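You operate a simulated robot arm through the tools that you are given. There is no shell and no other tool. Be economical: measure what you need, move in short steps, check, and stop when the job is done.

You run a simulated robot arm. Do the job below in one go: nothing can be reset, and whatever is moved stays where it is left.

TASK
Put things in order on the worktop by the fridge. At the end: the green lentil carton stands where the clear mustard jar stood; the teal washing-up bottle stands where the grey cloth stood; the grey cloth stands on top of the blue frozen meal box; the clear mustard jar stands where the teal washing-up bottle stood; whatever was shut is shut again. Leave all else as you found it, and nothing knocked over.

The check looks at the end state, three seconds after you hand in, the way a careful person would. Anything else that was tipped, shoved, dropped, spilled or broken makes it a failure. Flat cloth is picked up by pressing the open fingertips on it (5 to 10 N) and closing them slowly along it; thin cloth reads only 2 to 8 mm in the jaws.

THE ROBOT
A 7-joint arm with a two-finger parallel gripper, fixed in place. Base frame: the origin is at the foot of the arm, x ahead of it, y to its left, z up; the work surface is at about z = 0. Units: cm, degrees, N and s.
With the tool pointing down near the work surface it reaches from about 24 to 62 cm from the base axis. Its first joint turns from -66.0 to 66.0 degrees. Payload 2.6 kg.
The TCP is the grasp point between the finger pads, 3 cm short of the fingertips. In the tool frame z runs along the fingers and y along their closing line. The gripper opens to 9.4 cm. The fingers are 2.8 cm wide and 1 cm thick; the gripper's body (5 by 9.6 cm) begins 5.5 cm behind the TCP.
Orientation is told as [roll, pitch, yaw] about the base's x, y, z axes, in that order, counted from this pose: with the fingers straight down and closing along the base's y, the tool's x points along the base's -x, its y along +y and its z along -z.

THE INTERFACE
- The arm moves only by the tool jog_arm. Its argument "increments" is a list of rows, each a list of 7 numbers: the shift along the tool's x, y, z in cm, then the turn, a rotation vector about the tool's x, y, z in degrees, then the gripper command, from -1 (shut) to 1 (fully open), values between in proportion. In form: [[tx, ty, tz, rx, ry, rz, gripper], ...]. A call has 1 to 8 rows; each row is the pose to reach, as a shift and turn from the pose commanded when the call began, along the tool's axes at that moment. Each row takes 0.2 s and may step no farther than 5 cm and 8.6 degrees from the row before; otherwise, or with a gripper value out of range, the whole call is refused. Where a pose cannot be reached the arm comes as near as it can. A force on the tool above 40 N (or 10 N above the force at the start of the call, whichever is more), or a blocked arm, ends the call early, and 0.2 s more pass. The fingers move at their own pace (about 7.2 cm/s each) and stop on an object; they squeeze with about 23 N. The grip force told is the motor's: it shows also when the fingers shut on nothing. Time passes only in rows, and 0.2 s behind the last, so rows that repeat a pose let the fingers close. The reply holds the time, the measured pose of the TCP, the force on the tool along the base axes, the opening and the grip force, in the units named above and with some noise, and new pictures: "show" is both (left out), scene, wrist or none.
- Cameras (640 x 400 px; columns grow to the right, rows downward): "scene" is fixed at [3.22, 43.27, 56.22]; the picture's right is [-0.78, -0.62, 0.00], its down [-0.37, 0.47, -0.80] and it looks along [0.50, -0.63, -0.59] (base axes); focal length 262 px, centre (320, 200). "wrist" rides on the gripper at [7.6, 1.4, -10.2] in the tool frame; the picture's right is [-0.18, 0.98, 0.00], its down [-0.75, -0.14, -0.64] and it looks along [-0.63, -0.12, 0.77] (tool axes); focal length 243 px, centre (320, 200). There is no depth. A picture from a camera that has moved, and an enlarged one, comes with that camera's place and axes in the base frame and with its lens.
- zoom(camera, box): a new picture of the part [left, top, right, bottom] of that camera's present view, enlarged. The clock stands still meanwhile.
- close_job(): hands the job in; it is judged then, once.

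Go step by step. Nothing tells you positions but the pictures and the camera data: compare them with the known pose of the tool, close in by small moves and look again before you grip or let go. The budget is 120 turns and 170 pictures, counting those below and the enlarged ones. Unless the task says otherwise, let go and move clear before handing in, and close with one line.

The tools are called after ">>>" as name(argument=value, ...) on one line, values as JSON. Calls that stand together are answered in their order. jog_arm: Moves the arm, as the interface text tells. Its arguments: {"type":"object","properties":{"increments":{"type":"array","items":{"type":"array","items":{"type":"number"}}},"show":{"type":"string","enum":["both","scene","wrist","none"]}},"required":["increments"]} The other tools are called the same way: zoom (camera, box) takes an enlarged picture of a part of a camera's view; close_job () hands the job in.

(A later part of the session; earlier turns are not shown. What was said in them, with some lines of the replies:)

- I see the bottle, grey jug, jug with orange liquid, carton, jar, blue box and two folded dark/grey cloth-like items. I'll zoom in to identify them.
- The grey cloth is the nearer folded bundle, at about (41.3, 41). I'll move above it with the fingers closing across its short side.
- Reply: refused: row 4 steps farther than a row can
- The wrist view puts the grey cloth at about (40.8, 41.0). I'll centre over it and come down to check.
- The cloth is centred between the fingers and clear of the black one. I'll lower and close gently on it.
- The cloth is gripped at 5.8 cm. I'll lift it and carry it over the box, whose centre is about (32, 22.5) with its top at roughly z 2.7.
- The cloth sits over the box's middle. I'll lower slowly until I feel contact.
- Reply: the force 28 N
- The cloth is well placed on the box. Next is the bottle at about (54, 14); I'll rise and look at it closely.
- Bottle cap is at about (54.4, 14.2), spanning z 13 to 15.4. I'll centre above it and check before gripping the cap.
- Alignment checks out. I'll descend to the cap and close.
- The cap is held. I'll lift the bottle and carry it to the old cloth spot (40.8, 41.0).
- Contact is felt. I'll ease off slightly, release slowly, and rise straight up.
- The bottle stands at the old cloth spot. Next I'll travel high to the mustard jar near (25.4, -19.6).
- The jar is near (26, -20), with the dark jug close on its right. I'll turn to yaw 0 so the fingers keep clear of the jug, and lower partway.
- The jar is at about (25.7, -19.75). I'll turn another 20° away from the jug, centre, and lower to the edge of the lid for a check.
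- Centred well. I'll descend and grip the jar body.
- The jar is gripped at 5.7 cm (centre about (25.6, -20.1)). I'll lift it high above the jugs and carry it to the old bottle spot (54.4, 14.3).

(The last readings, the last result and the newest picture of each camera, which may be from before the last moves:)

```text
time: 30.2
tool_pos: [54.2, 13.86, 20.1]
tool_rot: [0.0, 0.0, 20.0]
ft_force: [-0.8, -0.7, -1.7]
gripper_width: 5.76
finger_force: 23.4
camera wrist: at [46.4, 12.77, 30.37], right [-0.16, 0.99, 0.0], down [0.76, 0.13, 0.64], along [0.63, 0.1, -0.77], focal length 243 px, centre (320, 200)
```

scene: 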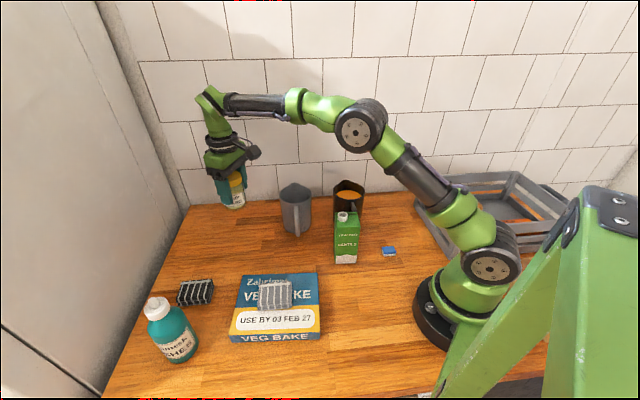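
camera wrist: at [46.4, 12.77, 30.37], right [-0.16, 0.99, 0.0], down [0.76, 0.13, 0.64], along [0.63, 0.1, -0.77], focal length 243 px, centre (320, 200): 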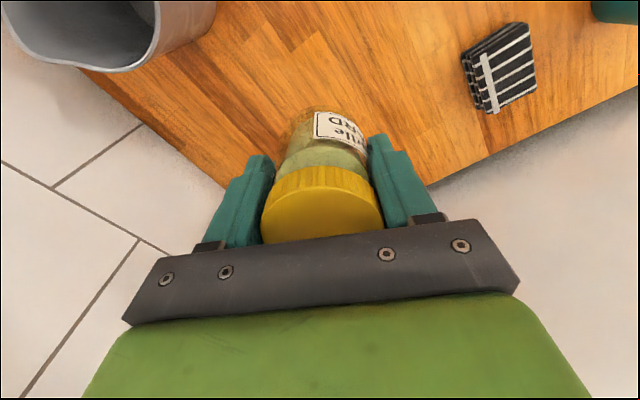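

>>> jog_arm(increments=[[-0.3, 0.3, 4, 0, 0, 0, -0.4], [-0.3, 0.3, 8, 0, 0, 0, -0.4], [-0.3, 0.3, 11.5, 0, 0, 0, -0.4], [-0.3, 0.3, 13.3, 0, 0, 0, -0.4], [-0.3, 0.3, 13.9, 0, 0, 0, -0.4], [-0.3, 0.3, 13.9, 0, 0, 0, -0.4]])

>>> zoom(camera="scene", box=[200, 170, 320, 260])

```text
time: 31.6
tool_pos: [54.53, 14.69, 6.17]
tool_rot: [0.0, 0.0, 20.0]
ft_force: [-0.2, 0.0, -1.9]
gripper_width: 5.76
finger_force: 22.6
camera wrist: at [46.77, 13.43, 16.31], right [-0.16, 0.99, 0.0], down [0.76, 0.12, 0.64], along [0.63, 0.1, -0.77], focal length 243 px, centre (320, 200)
```

scene: 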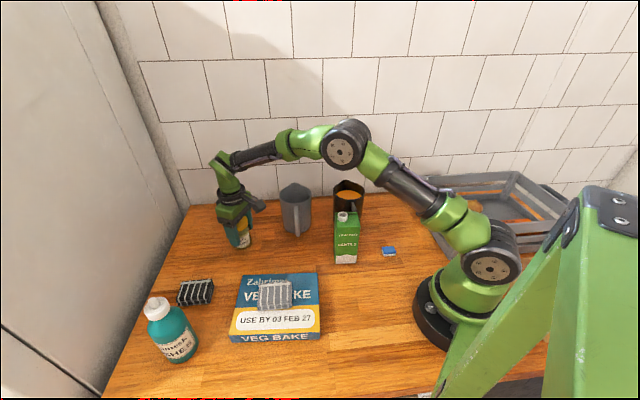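
wrist: 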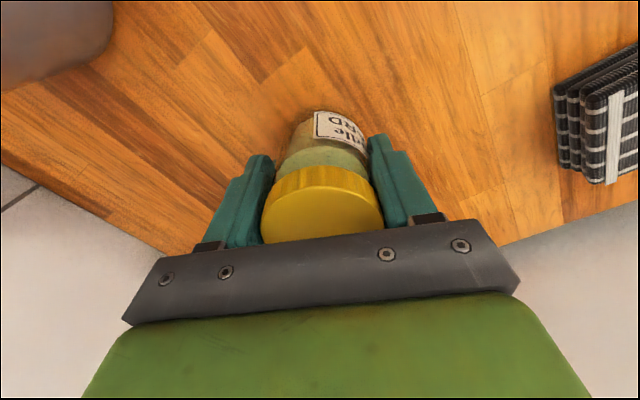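

```text
4.44 times, centred on (260, 215) of scene
camera zoom: at [3.22, 43.27, 56.22], right [-0.78, -0.62, 0.0], down [-0.37, 0.47, -0.8], along [0.5, -0.63, -0.59], focal length 1165 px, centre (587, 133)
```

zoom: 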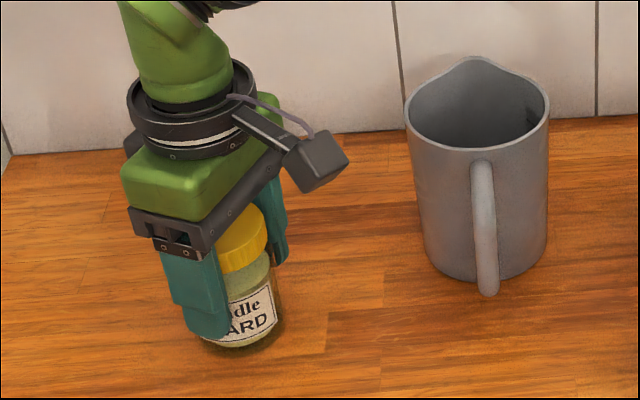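

The jar sits about 1 cm off the bottle's old footprint, toward the fridge. I'll nudge it back and check again.

>>> jog_arm(increments=[[0.3, -0.15, -0.5, 0, 0, 0, -0.4], [0.77, -0.36, -0.5, 0, 0, 0, -0.4], [0.77, -0.36, 0, 0, 0, 0, -0.4]], show="none")

>>> zoom(camera="scene", box=[200, 170, 320, 260])

```text
time: 32.4
tool_pos: [53.86, 14.0, 6.1]
tool_rot: [0.0, -0.1, 20.0]
ft_force: [0.4, 0.8, -1.6]
gripper_width: 5.74
finger_force: 22.4
```

```text
4.44 times, centred on (260, 215) of scene
camera zoom: at [3.22, 43.27, 56.22], right [-0.78, -0.62, 0.0], down [-0.37, 0.47, -0.8], along [0.5, -0.63, -0.59], focal length 1165 px, centre (587, 133)
```

zoom: 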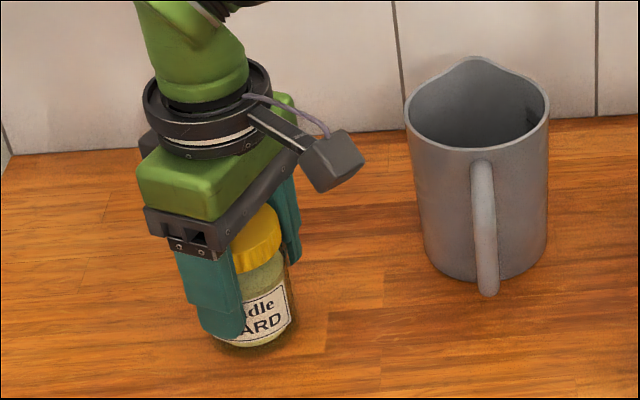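

>>> jog_arm(increments=[[0, 0, 0.15, 0, 0, 0, -0.4], [0, 0, 0.25, 0, 0, 0, -0.4]], show="none")

```text
time: 33.0
tool_pos: [53.96, 14.01, 5.97]
tool_rot: [0.0, -0.1, 20.0]
ft_force: [-2.8, -0.7, 5.8]
gripper_width: 5.76
finger_force: 23.3
```

Contact. I'll release and rise.

>>> jog_arm(increments=[[0, 0, 0, 0, 0, 0, 0.1], [0, 0, 0, 0, 0, 0, 0.4], [0, 0, 0, 0, 0, 0, 0.8], [0, 0, 0, 0, 0, 0, 1], [0, 0, -4.5, 0, 0, 0, 1], [0, 0, -9, 0, 0, 0, 1], [0, 0, -13.5, 0, 0, 0, 1], [0, 0, -18, 0, 0, 0, 1]])

>>> zoom(camera="scene", box=[200, 170, 320, 260])

>>> zoom(camera="scene", box=[300, 170, 420, 290])

```text
time: 34.8
tool_pos: [53.58, 14.14, 23.89]
tool_rot: [0.0, 0.1, 20.1]
ft_force: [-0.4, 0.4, 0.2]
gripper_width: 9.4
finger_force: 0.0
camera wrist: at [45.85, 12.93, 34.26], right [-0.16, 0.99, 0.0], down [0.76, 0.13, 0.64], along [0.63, 0.1, -0.77], focal length 243 px, centre (320, 200)
```

scene: 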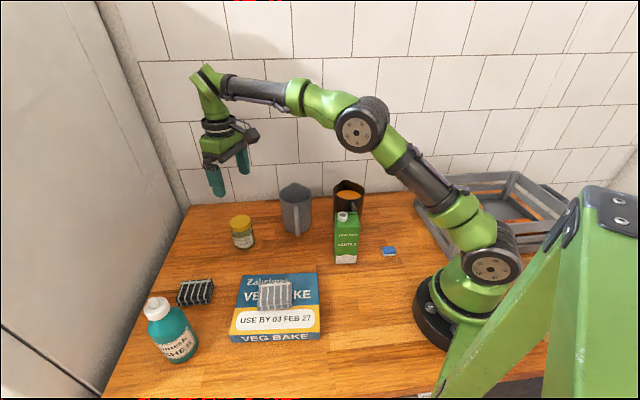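
wrist: 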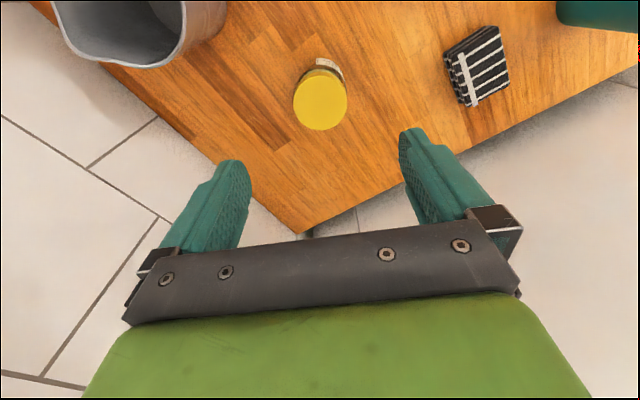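

```text
4.44 times, centred on (260, 215) of scene
camera zoom: at [3.22, 43.27, 56.22], right [-0.78, -0.62, 0.0], down [-0.37, 0.47, -0.8], along [0.5, -0.63, -0.59], focal length 1165 px, centre (587, 133)
```

zoom: 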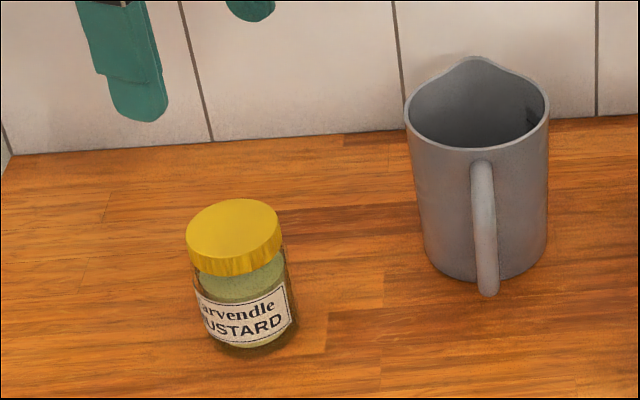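

```text
3.33 times, centred on (360, 230) of scene
camera zoom: at [3.22, 43.27, 56.22], right [-0.78, -0.62, 0.0], down [-0.37, 0.47, -0.8], along [0.5, -0.63, -0.59], focal length 874 px, centre (187, 100)
```

zoom: 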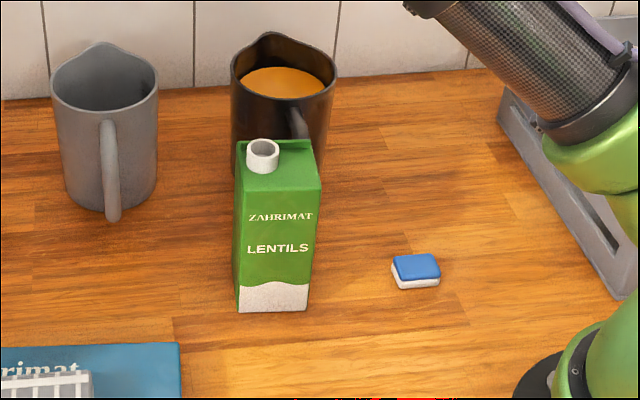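

The jar stands on the bottle's footprint. The carton is about 5.5 cm square, centred near (29, -0.3), 13.6 cm tall, with its faces turned ~38°. I'll go above it.

>>> jog_arm(increments=[[3.5, -0.64, 0, 0, 0, 8, 1], [7, -1.28, 0, 0, 0, 16, 1], [10.5, -1.92, 0, 0, 0, 24, 1], [14, -2.55, 0, 0, 0, 32, 1], [17.5, -3.2, 0, 0, 0, 40, 1], [21, -3.83, 0, 0, 0, 48, 1], [24.5, -4.46, 0, 0, 0, 56, 1], [28, -5.1, 0, 0, 0, 64, 1]])

```text
time: 36.6
tool_pos: [28.86, -0.35, 23.94]
tool_rot: [0.0, 0.0, -44.2]
ft_force: [0.2, 0.2, 0.3]
gripper_width: 9.41
finger_force: 0.1
camera wrist: at [24.32, 6.17, 34.24], right [0.82, 0.58, 0.0], down [0.44, -0.63, 0.64], along [0.37, -0.52, -0.77], focal length 243 px, centre (320, 200)
```

scene: 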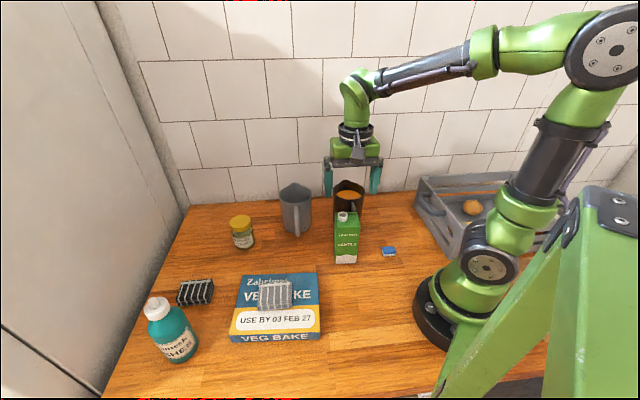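
wrist: 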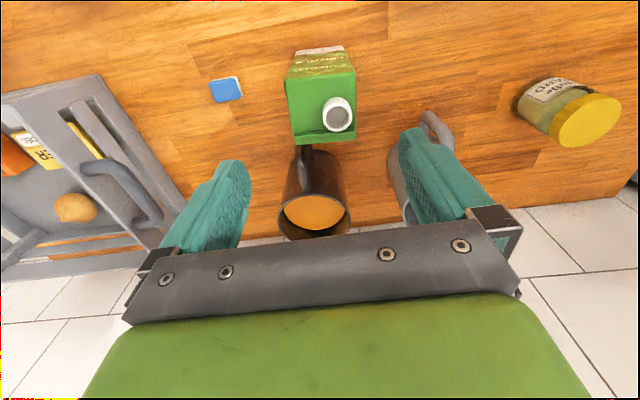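

The carton centre is about (28.9, 0.05) with faces at 40°. I'll align and lower to just above it.

>>> jog_arm(increments=[[0.25, 0.3, 2, 0, 0, 5.8, 1], [0.25, 0.3, 5, 0, 0, 5.8, 1], [0.25, 0.3, 5, 0, 0, 5.8, 1]])

>>> zoom(camera="scene", box=[290, 150, 410, 280])

```text
time: 37.4
tool_pos: [29.17, -0.17, 19.17]
tool_rot: [0.0, 0.1, -49.8]
ft_force: [0.4, 0.3, 0.2]
gripper_width: 9.39
finger_force: 0.1
camera wrist: at [25.29, 6.79, 29.35], right [0.87, 0.49, 0.0], down [0.38, -0.67, 0.64], along [0.32, -0.56, -0.77], focal length 243 px, centre (320, 200)
```

scene: 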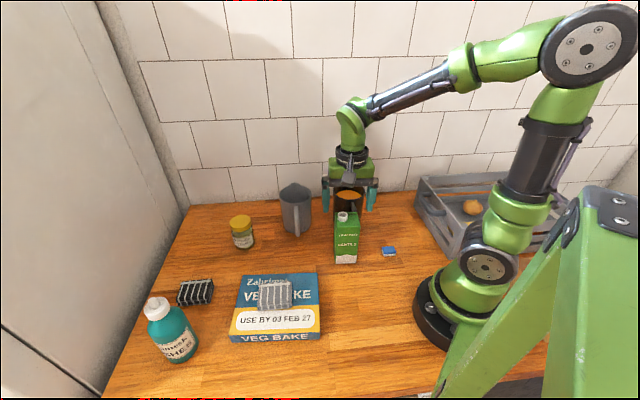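
wrist: 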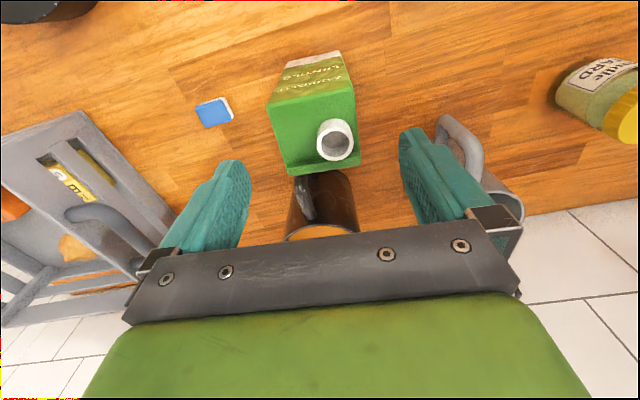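

```text
3.08 times, centred on (350, 215) of scene
camera zoom: at [3.22, 43.27, 56.22], right [-0.78, -0.62, 0.0], down [-0.37, 0.47, -0.8], along [0.5, -0.63, -0.59], focal length 806 px, centre (228, 154)
```

zoom: 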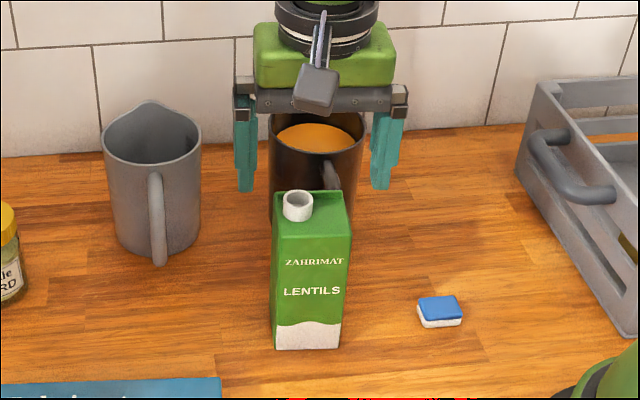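

Aligned. I'll lower and grip the carton's sides.

>>> jog_arm(increments=[[0.3, 0, 3, 0, 0, 0, 1], [0.3, 0, 6, 0, 0, 0, 1], [0.3, 0, 8.1, 0, 0, 0, 1], [0.3, 0, 8.1, 0, 0, 0, 0.6], [0.3, 0, 8.1, 0, 0, 0, 0.3], [0.3, 0, 8.1, 0, 0, 0, 0], [0.3, 0, 8.1, 0, 0, 0, -0.3], [0.3, 0, 8.1, 0, 0, 0, -0.3]])

>>> zoom(camera="scene", box=[290, 150, 410, 280])

```text
time: 39.2
tool_pos: [29.16, 0.35, 10.92]
tool_rot: [0.1, 0.0, -49.9]
ft_force: [-0.4, 0.8, 0.0]
gripper_width: 6.23
finger_force: 23.1
camera wrist: at [25.22, 7.25, 21.08], right [0.87, 0.49, 0.0], down [0.38, -0.67, 0.64], along [0.32, -0.56, -0.77], focal length 243 px, centre (320, 200)
```

scene: 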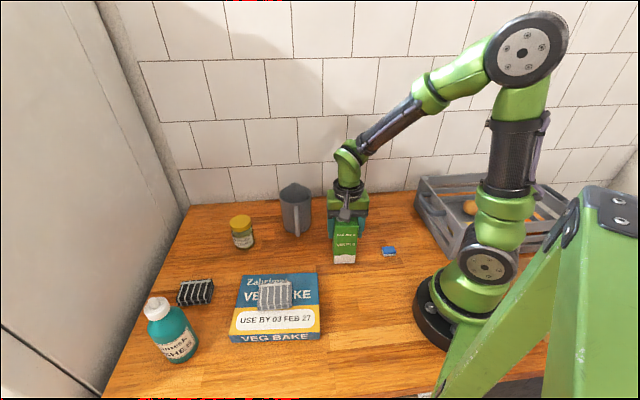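
wrist: 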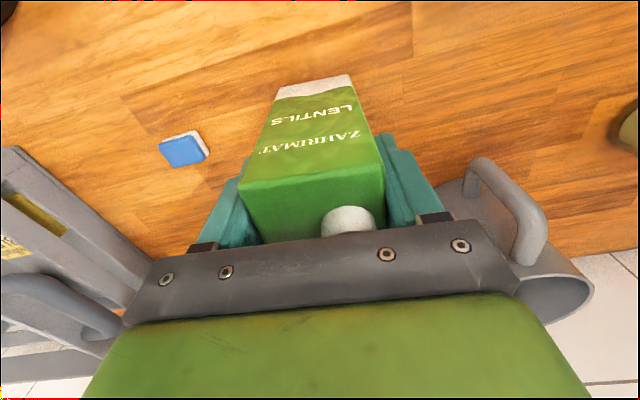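

```text
3.08 times, centred on (350, 215) of scene
camera zoom: at [3.22, 43.27, 56.22], right [-0.78, -0.62, 0.0], down [-0.37, 0.47, -0.8], along [0.5, -0.63, -0.59], focal length 806 px, centre (228, 154)
```

zoom: 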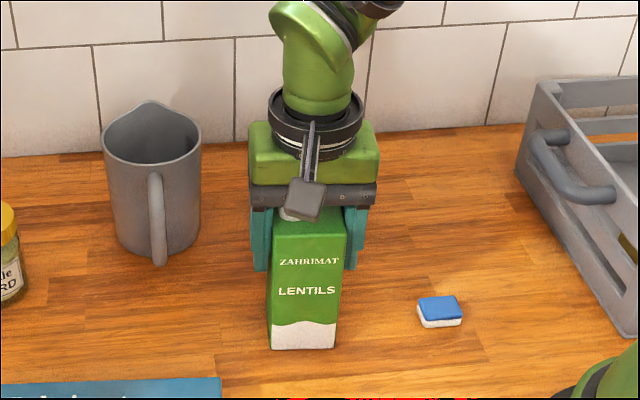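

The carton is held (6.2 cm). I'll lift it straight up above the jug's height.

>>> jog_arm(increments=[[0, 0, -2, 0, 0, 0, -0.4], [0, 0, -5, 0, 0, 0, -0.4], [0, 0, -9, 0, 0, 0, -0.4], [0, 0, -13, 0, 0, 0, -0.4], [0, 0, -16.5, 0, 0, 0, -0.4]])

```text
time: 40.4
tool_pos: [29.08, 0.32, 27.41]
tool_rot: [0.0, 0.1, -49.8]
ft_force: [0.2, -0.2, -1.7]
gripper_width: 6.22
finger_force: 23.3
camera wrist: at [25.17, 7.08, 37.67], right [0.87, 0.49, 0.0], down [0.38, -0.67, 0.64], along [0.32, -0.56, -0.77], focal length 243 px, centre (320, 200)
```

scene: 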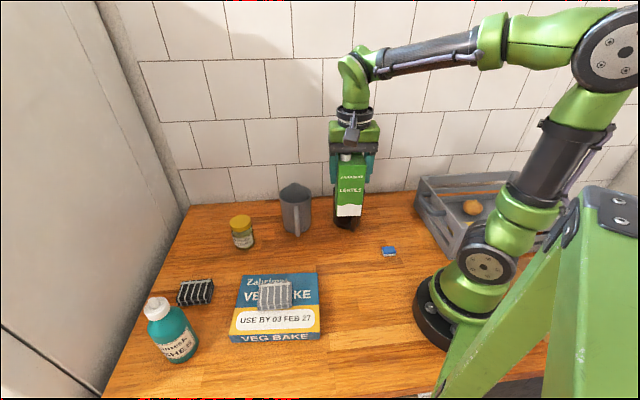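
wrist: 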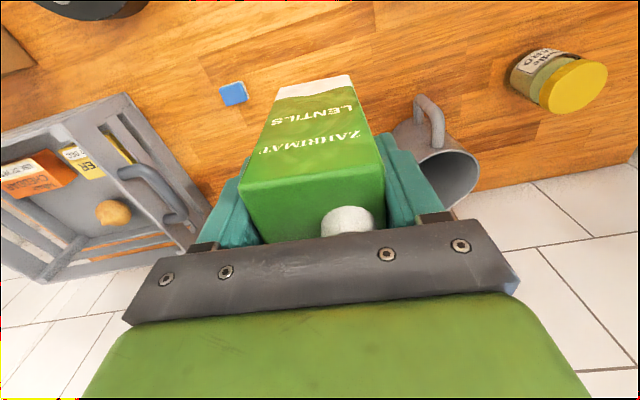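

>>> jog_arm(increments=[[-1.73, -1.98, 0, 0, 0, -7.5, -0.4], [-3.46, -3.96, 0, 0, 0, -15, -0.4], [-5.19, -5.94, 0, 0, 0, -22.5, -0.4], [-6.92, -7.92, 0, 0, 0, -30, -0.4], [-8.65, -9.9, 0, 0, 0, -37.5, -0.4], [-10.38, -11.9, 0, 0, 0, -45, -0.4], [-12.1, -13.9, 0, 0, 0, -52.5, -0.4], [-13.84, -15.85, 0, 0, 0, -60, -0.4]])

```text
time: 42.2
tool_pos: [25.77, -20.68, 27.09]
tool_rot: [0.1, -0.1, 10.3]
ft_force: [0.2, 0.2, -2.7]
gripper_width: 6.23
finger_force: 22.1
camera wrist: at [17.98, -20.55, 37.4], right [0.01, 1.0, 0.0], down [0.77, -0.01, 0.64], along [0.64, 0.0, -0.77], focal length 243 px, centre (320, 200)
```

scene: 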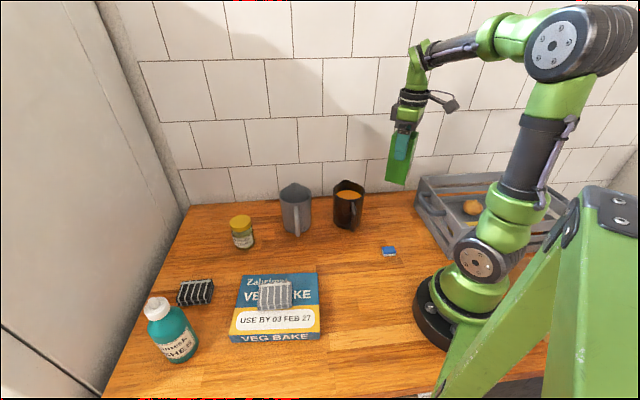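
wrist: 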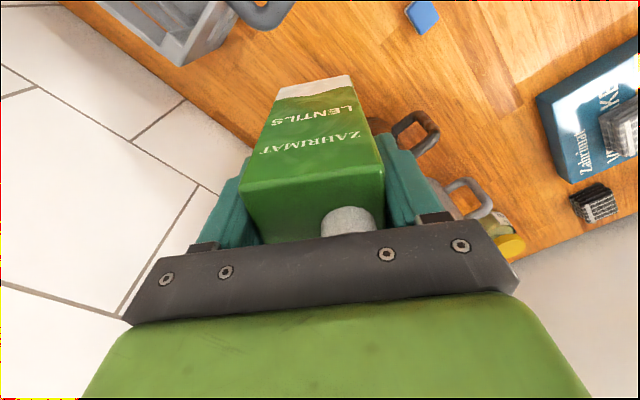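

I'll lower partway and check clearance to the jug and crate.

>>> jog_arm(increments=[[0, 0, 4, 0, 0, 0, -0.4], [0, 0, 8, 0, 0, 0, -0.4], [0, 0, 12, 0, 0, 0, -0.4], [0, 0, 15, 0, 0, 0, -0.4]])

>>> zoom(camera="scene", box=[300, 140, 460, 260])

```text
time: 43.2
tool_pos: [26.04, -20.7, 12.11]
tool_rot: [0.0, 0.0, 10.3]
ft_force: [0.8, 0.1, -3.0]
gripper_width: 6.23
finger_force: 23.3
camera wrist: at [18.19, -20.49, 22.38], right [0.01, 1.0, 0.0], down [0.77, -0.01, 0.64], along [0.64, -0.01, -0.77], focal length 243 px, centre (320, 200)
```

scene: 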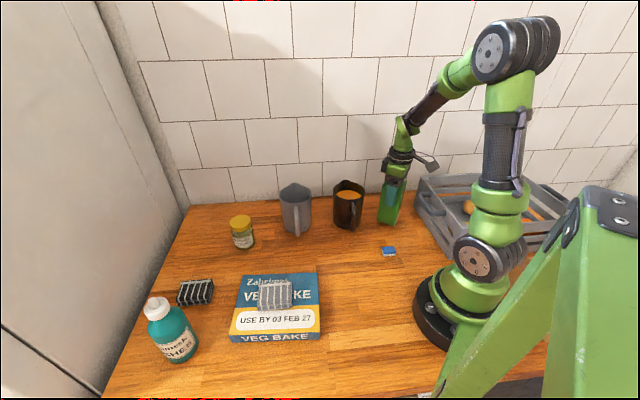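
wrist: 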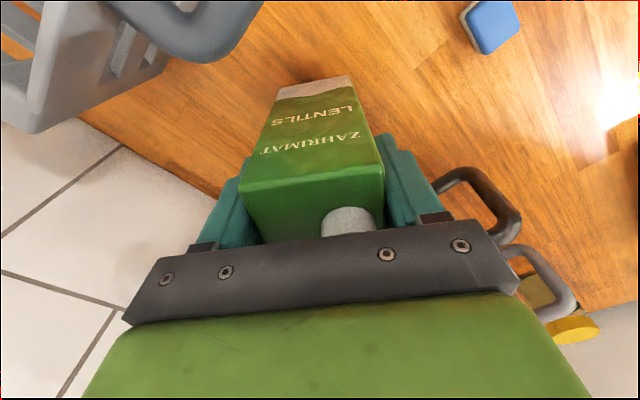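

```text
3.33 times, centred on (380, 200) of scene
camera zoom: at [3.22, 43.27, 56.22], right [-0.78, -0.62, 0.0], down [-0.37, 0.47, -0.8], along [0.5, -0.63, -0.59], focal length 874 px, centre (120, 200)
```

zoom: 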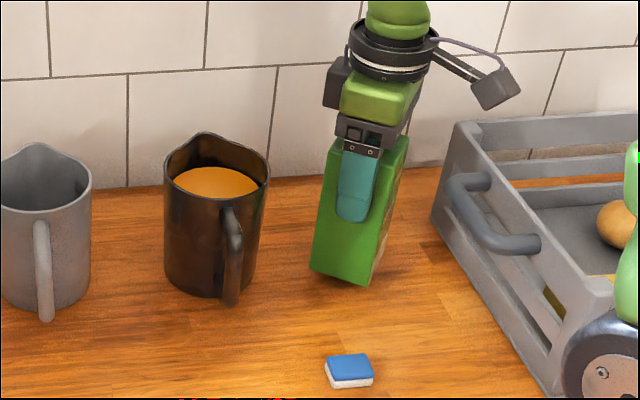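

The carton's footprint lines up with the old jar footprint and it clears its neighbours. I'll set it down.

>>> jog_arm(increments=[[0, 0, 0.6, 0, 0, 0, -0.4], [0, 0, 1, 0, 0, 0, -0.4], [0, 0, 1.2, 0, 0, 0, -0.4], [0, 0, 1.3, 0, 0, 0, -0.4]], show="none")

>>> zoom(camera="scene", box=[300, 140, 460, 260])

```text
time: 44.2
tool_pos: [26.02, -20.68, 11.04]
tool_rot: [0.0, 0.0, 10.3]
ft_force: [-0.8, 0.0, -2.9]
gripper_width: 6.22
finger_force: 23.0
```

```text
3.33 times, centred on (380, 200) of scene
camera zoom: at [3.22, 43.27, 56.22], right [-0.78, -0.62, 0.0], down [-0.37, 0.47, -0.8], along [0.5, -0.63, -0.59], focal length 874 px, centre (120, 200)
```

zoom: 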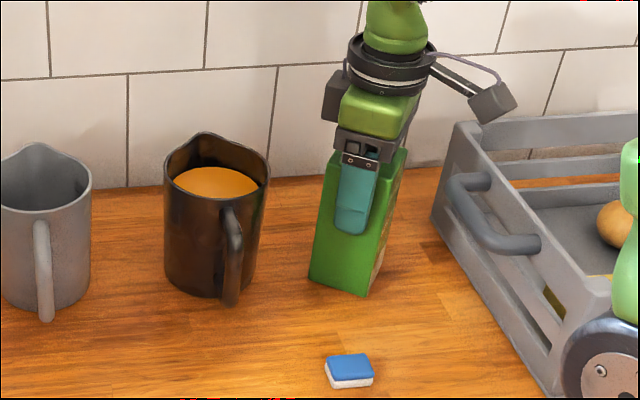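

>>> jog_arm(increments=[[0, 0, 0.1, 0, 0, 0, -0.4], [0, 0, 0.2, 0, 0, 0, -0.4]], show="none")

```text
time: 44.8
tool_pos: [25.92, -20.58, 10.62]
tool_rot: [0.0, 0.0, 10.1]
ft_force: [-1.2, 0.5, 4.4]
gripper_width: 6.23
finger_force: 23.0
```

Contact. I'll release with a modest opening and rise.

>>> jog_arm(increments=[[0, 0, 0, 0, 0, 0, 0.4], [0, 0, 0, 0, 0, 0, 0.6], [0, 0, 0, 0, 0, 0, 0.8], [0, 0, 0, 0, 0, 0, 0.8], [0, 0, -3, 0, 0, 0, 0.8], [0, 0, -7, 0, 0, 0, 0.8], [0, 0, -11.5, 0, 0, 0, 0.8], [0, 0, -16, 0, 0, 0, 0.8]])

>>> zoom(camera="scene", box=[300, 140, 460, 260])

>>> zoom(camera="scene", box=[120, 200, 340, 370])

```text
time: 46.6
tool_pos: [25.99, -20.44, 27.0]
tool_rot: [0.1, -0.1, 10.1]
ft_force: [-0.1, 0.1, -0.2]
gripper_width: 8.45
finger_force: 0.1
camera wrist: at [18.09, -20.28, 37.43], right [0.01, 1.0, 0.0], down [0.77, -0.01, 0.64], along [0.64, 0.0, -0.77], focal length 243 px, centre (320, 200)
```

scene: 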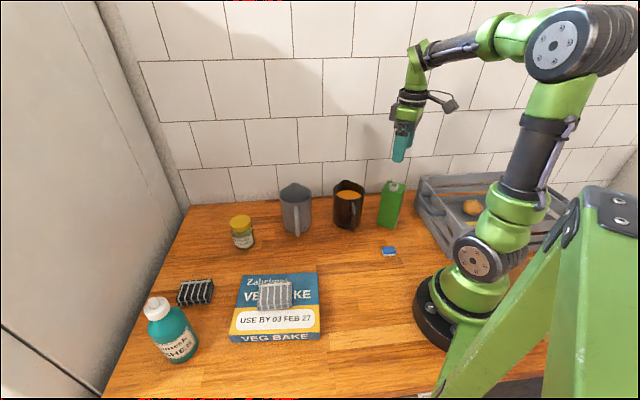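
wrist: 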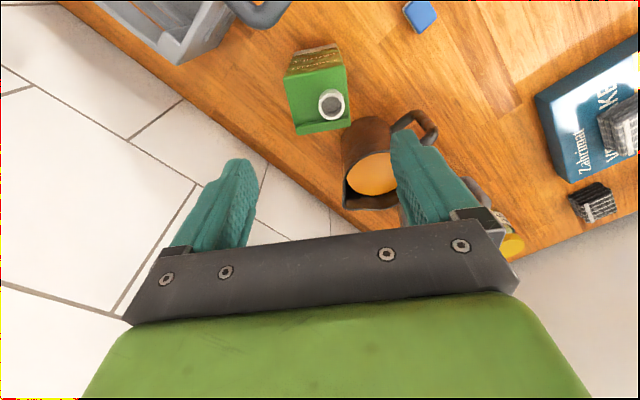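

```text
3.33 times, centred on (380, 200) of scene
camera zoom: at [3.22, 43.27, 56.22], right [-0.78, -0.62, 0.0], down [-0.37, 0.47, -0.8], along [0.5, -0.63, -0.59], focal length 874 px, centre (120, 200)
```

zoom: 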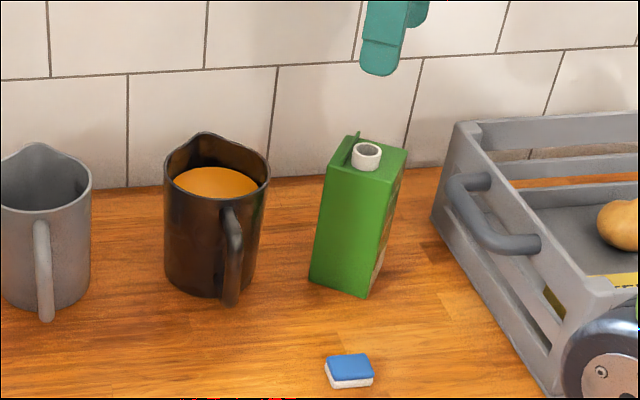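

```text
2.35 times, centred on (230, 285) of scene
camera zoom: at [3.22, 43.27, 56.22], right [-0.78, -0.62, 0.0], down [-0.37, 0.47, -0.8], along [0.5, -0.63, -0.59], focal length 617 px, centre (532, 0)
```

zoom: 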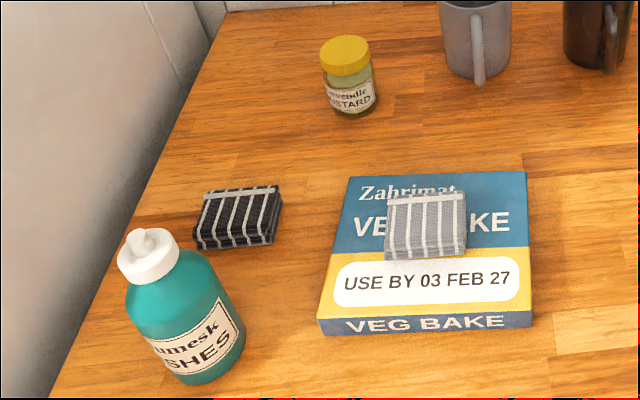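

Everything is standing in its target spot, nothing else has moved, and the arm is clear. I'm handing in.

>>> close_job()

```text
The job is handed in.
```

The job is handed in: carton, bottle and jar each stand within about a centimetre of their target spots, the grey cloth lies on the blue box, and nothing was opened or knocked over.
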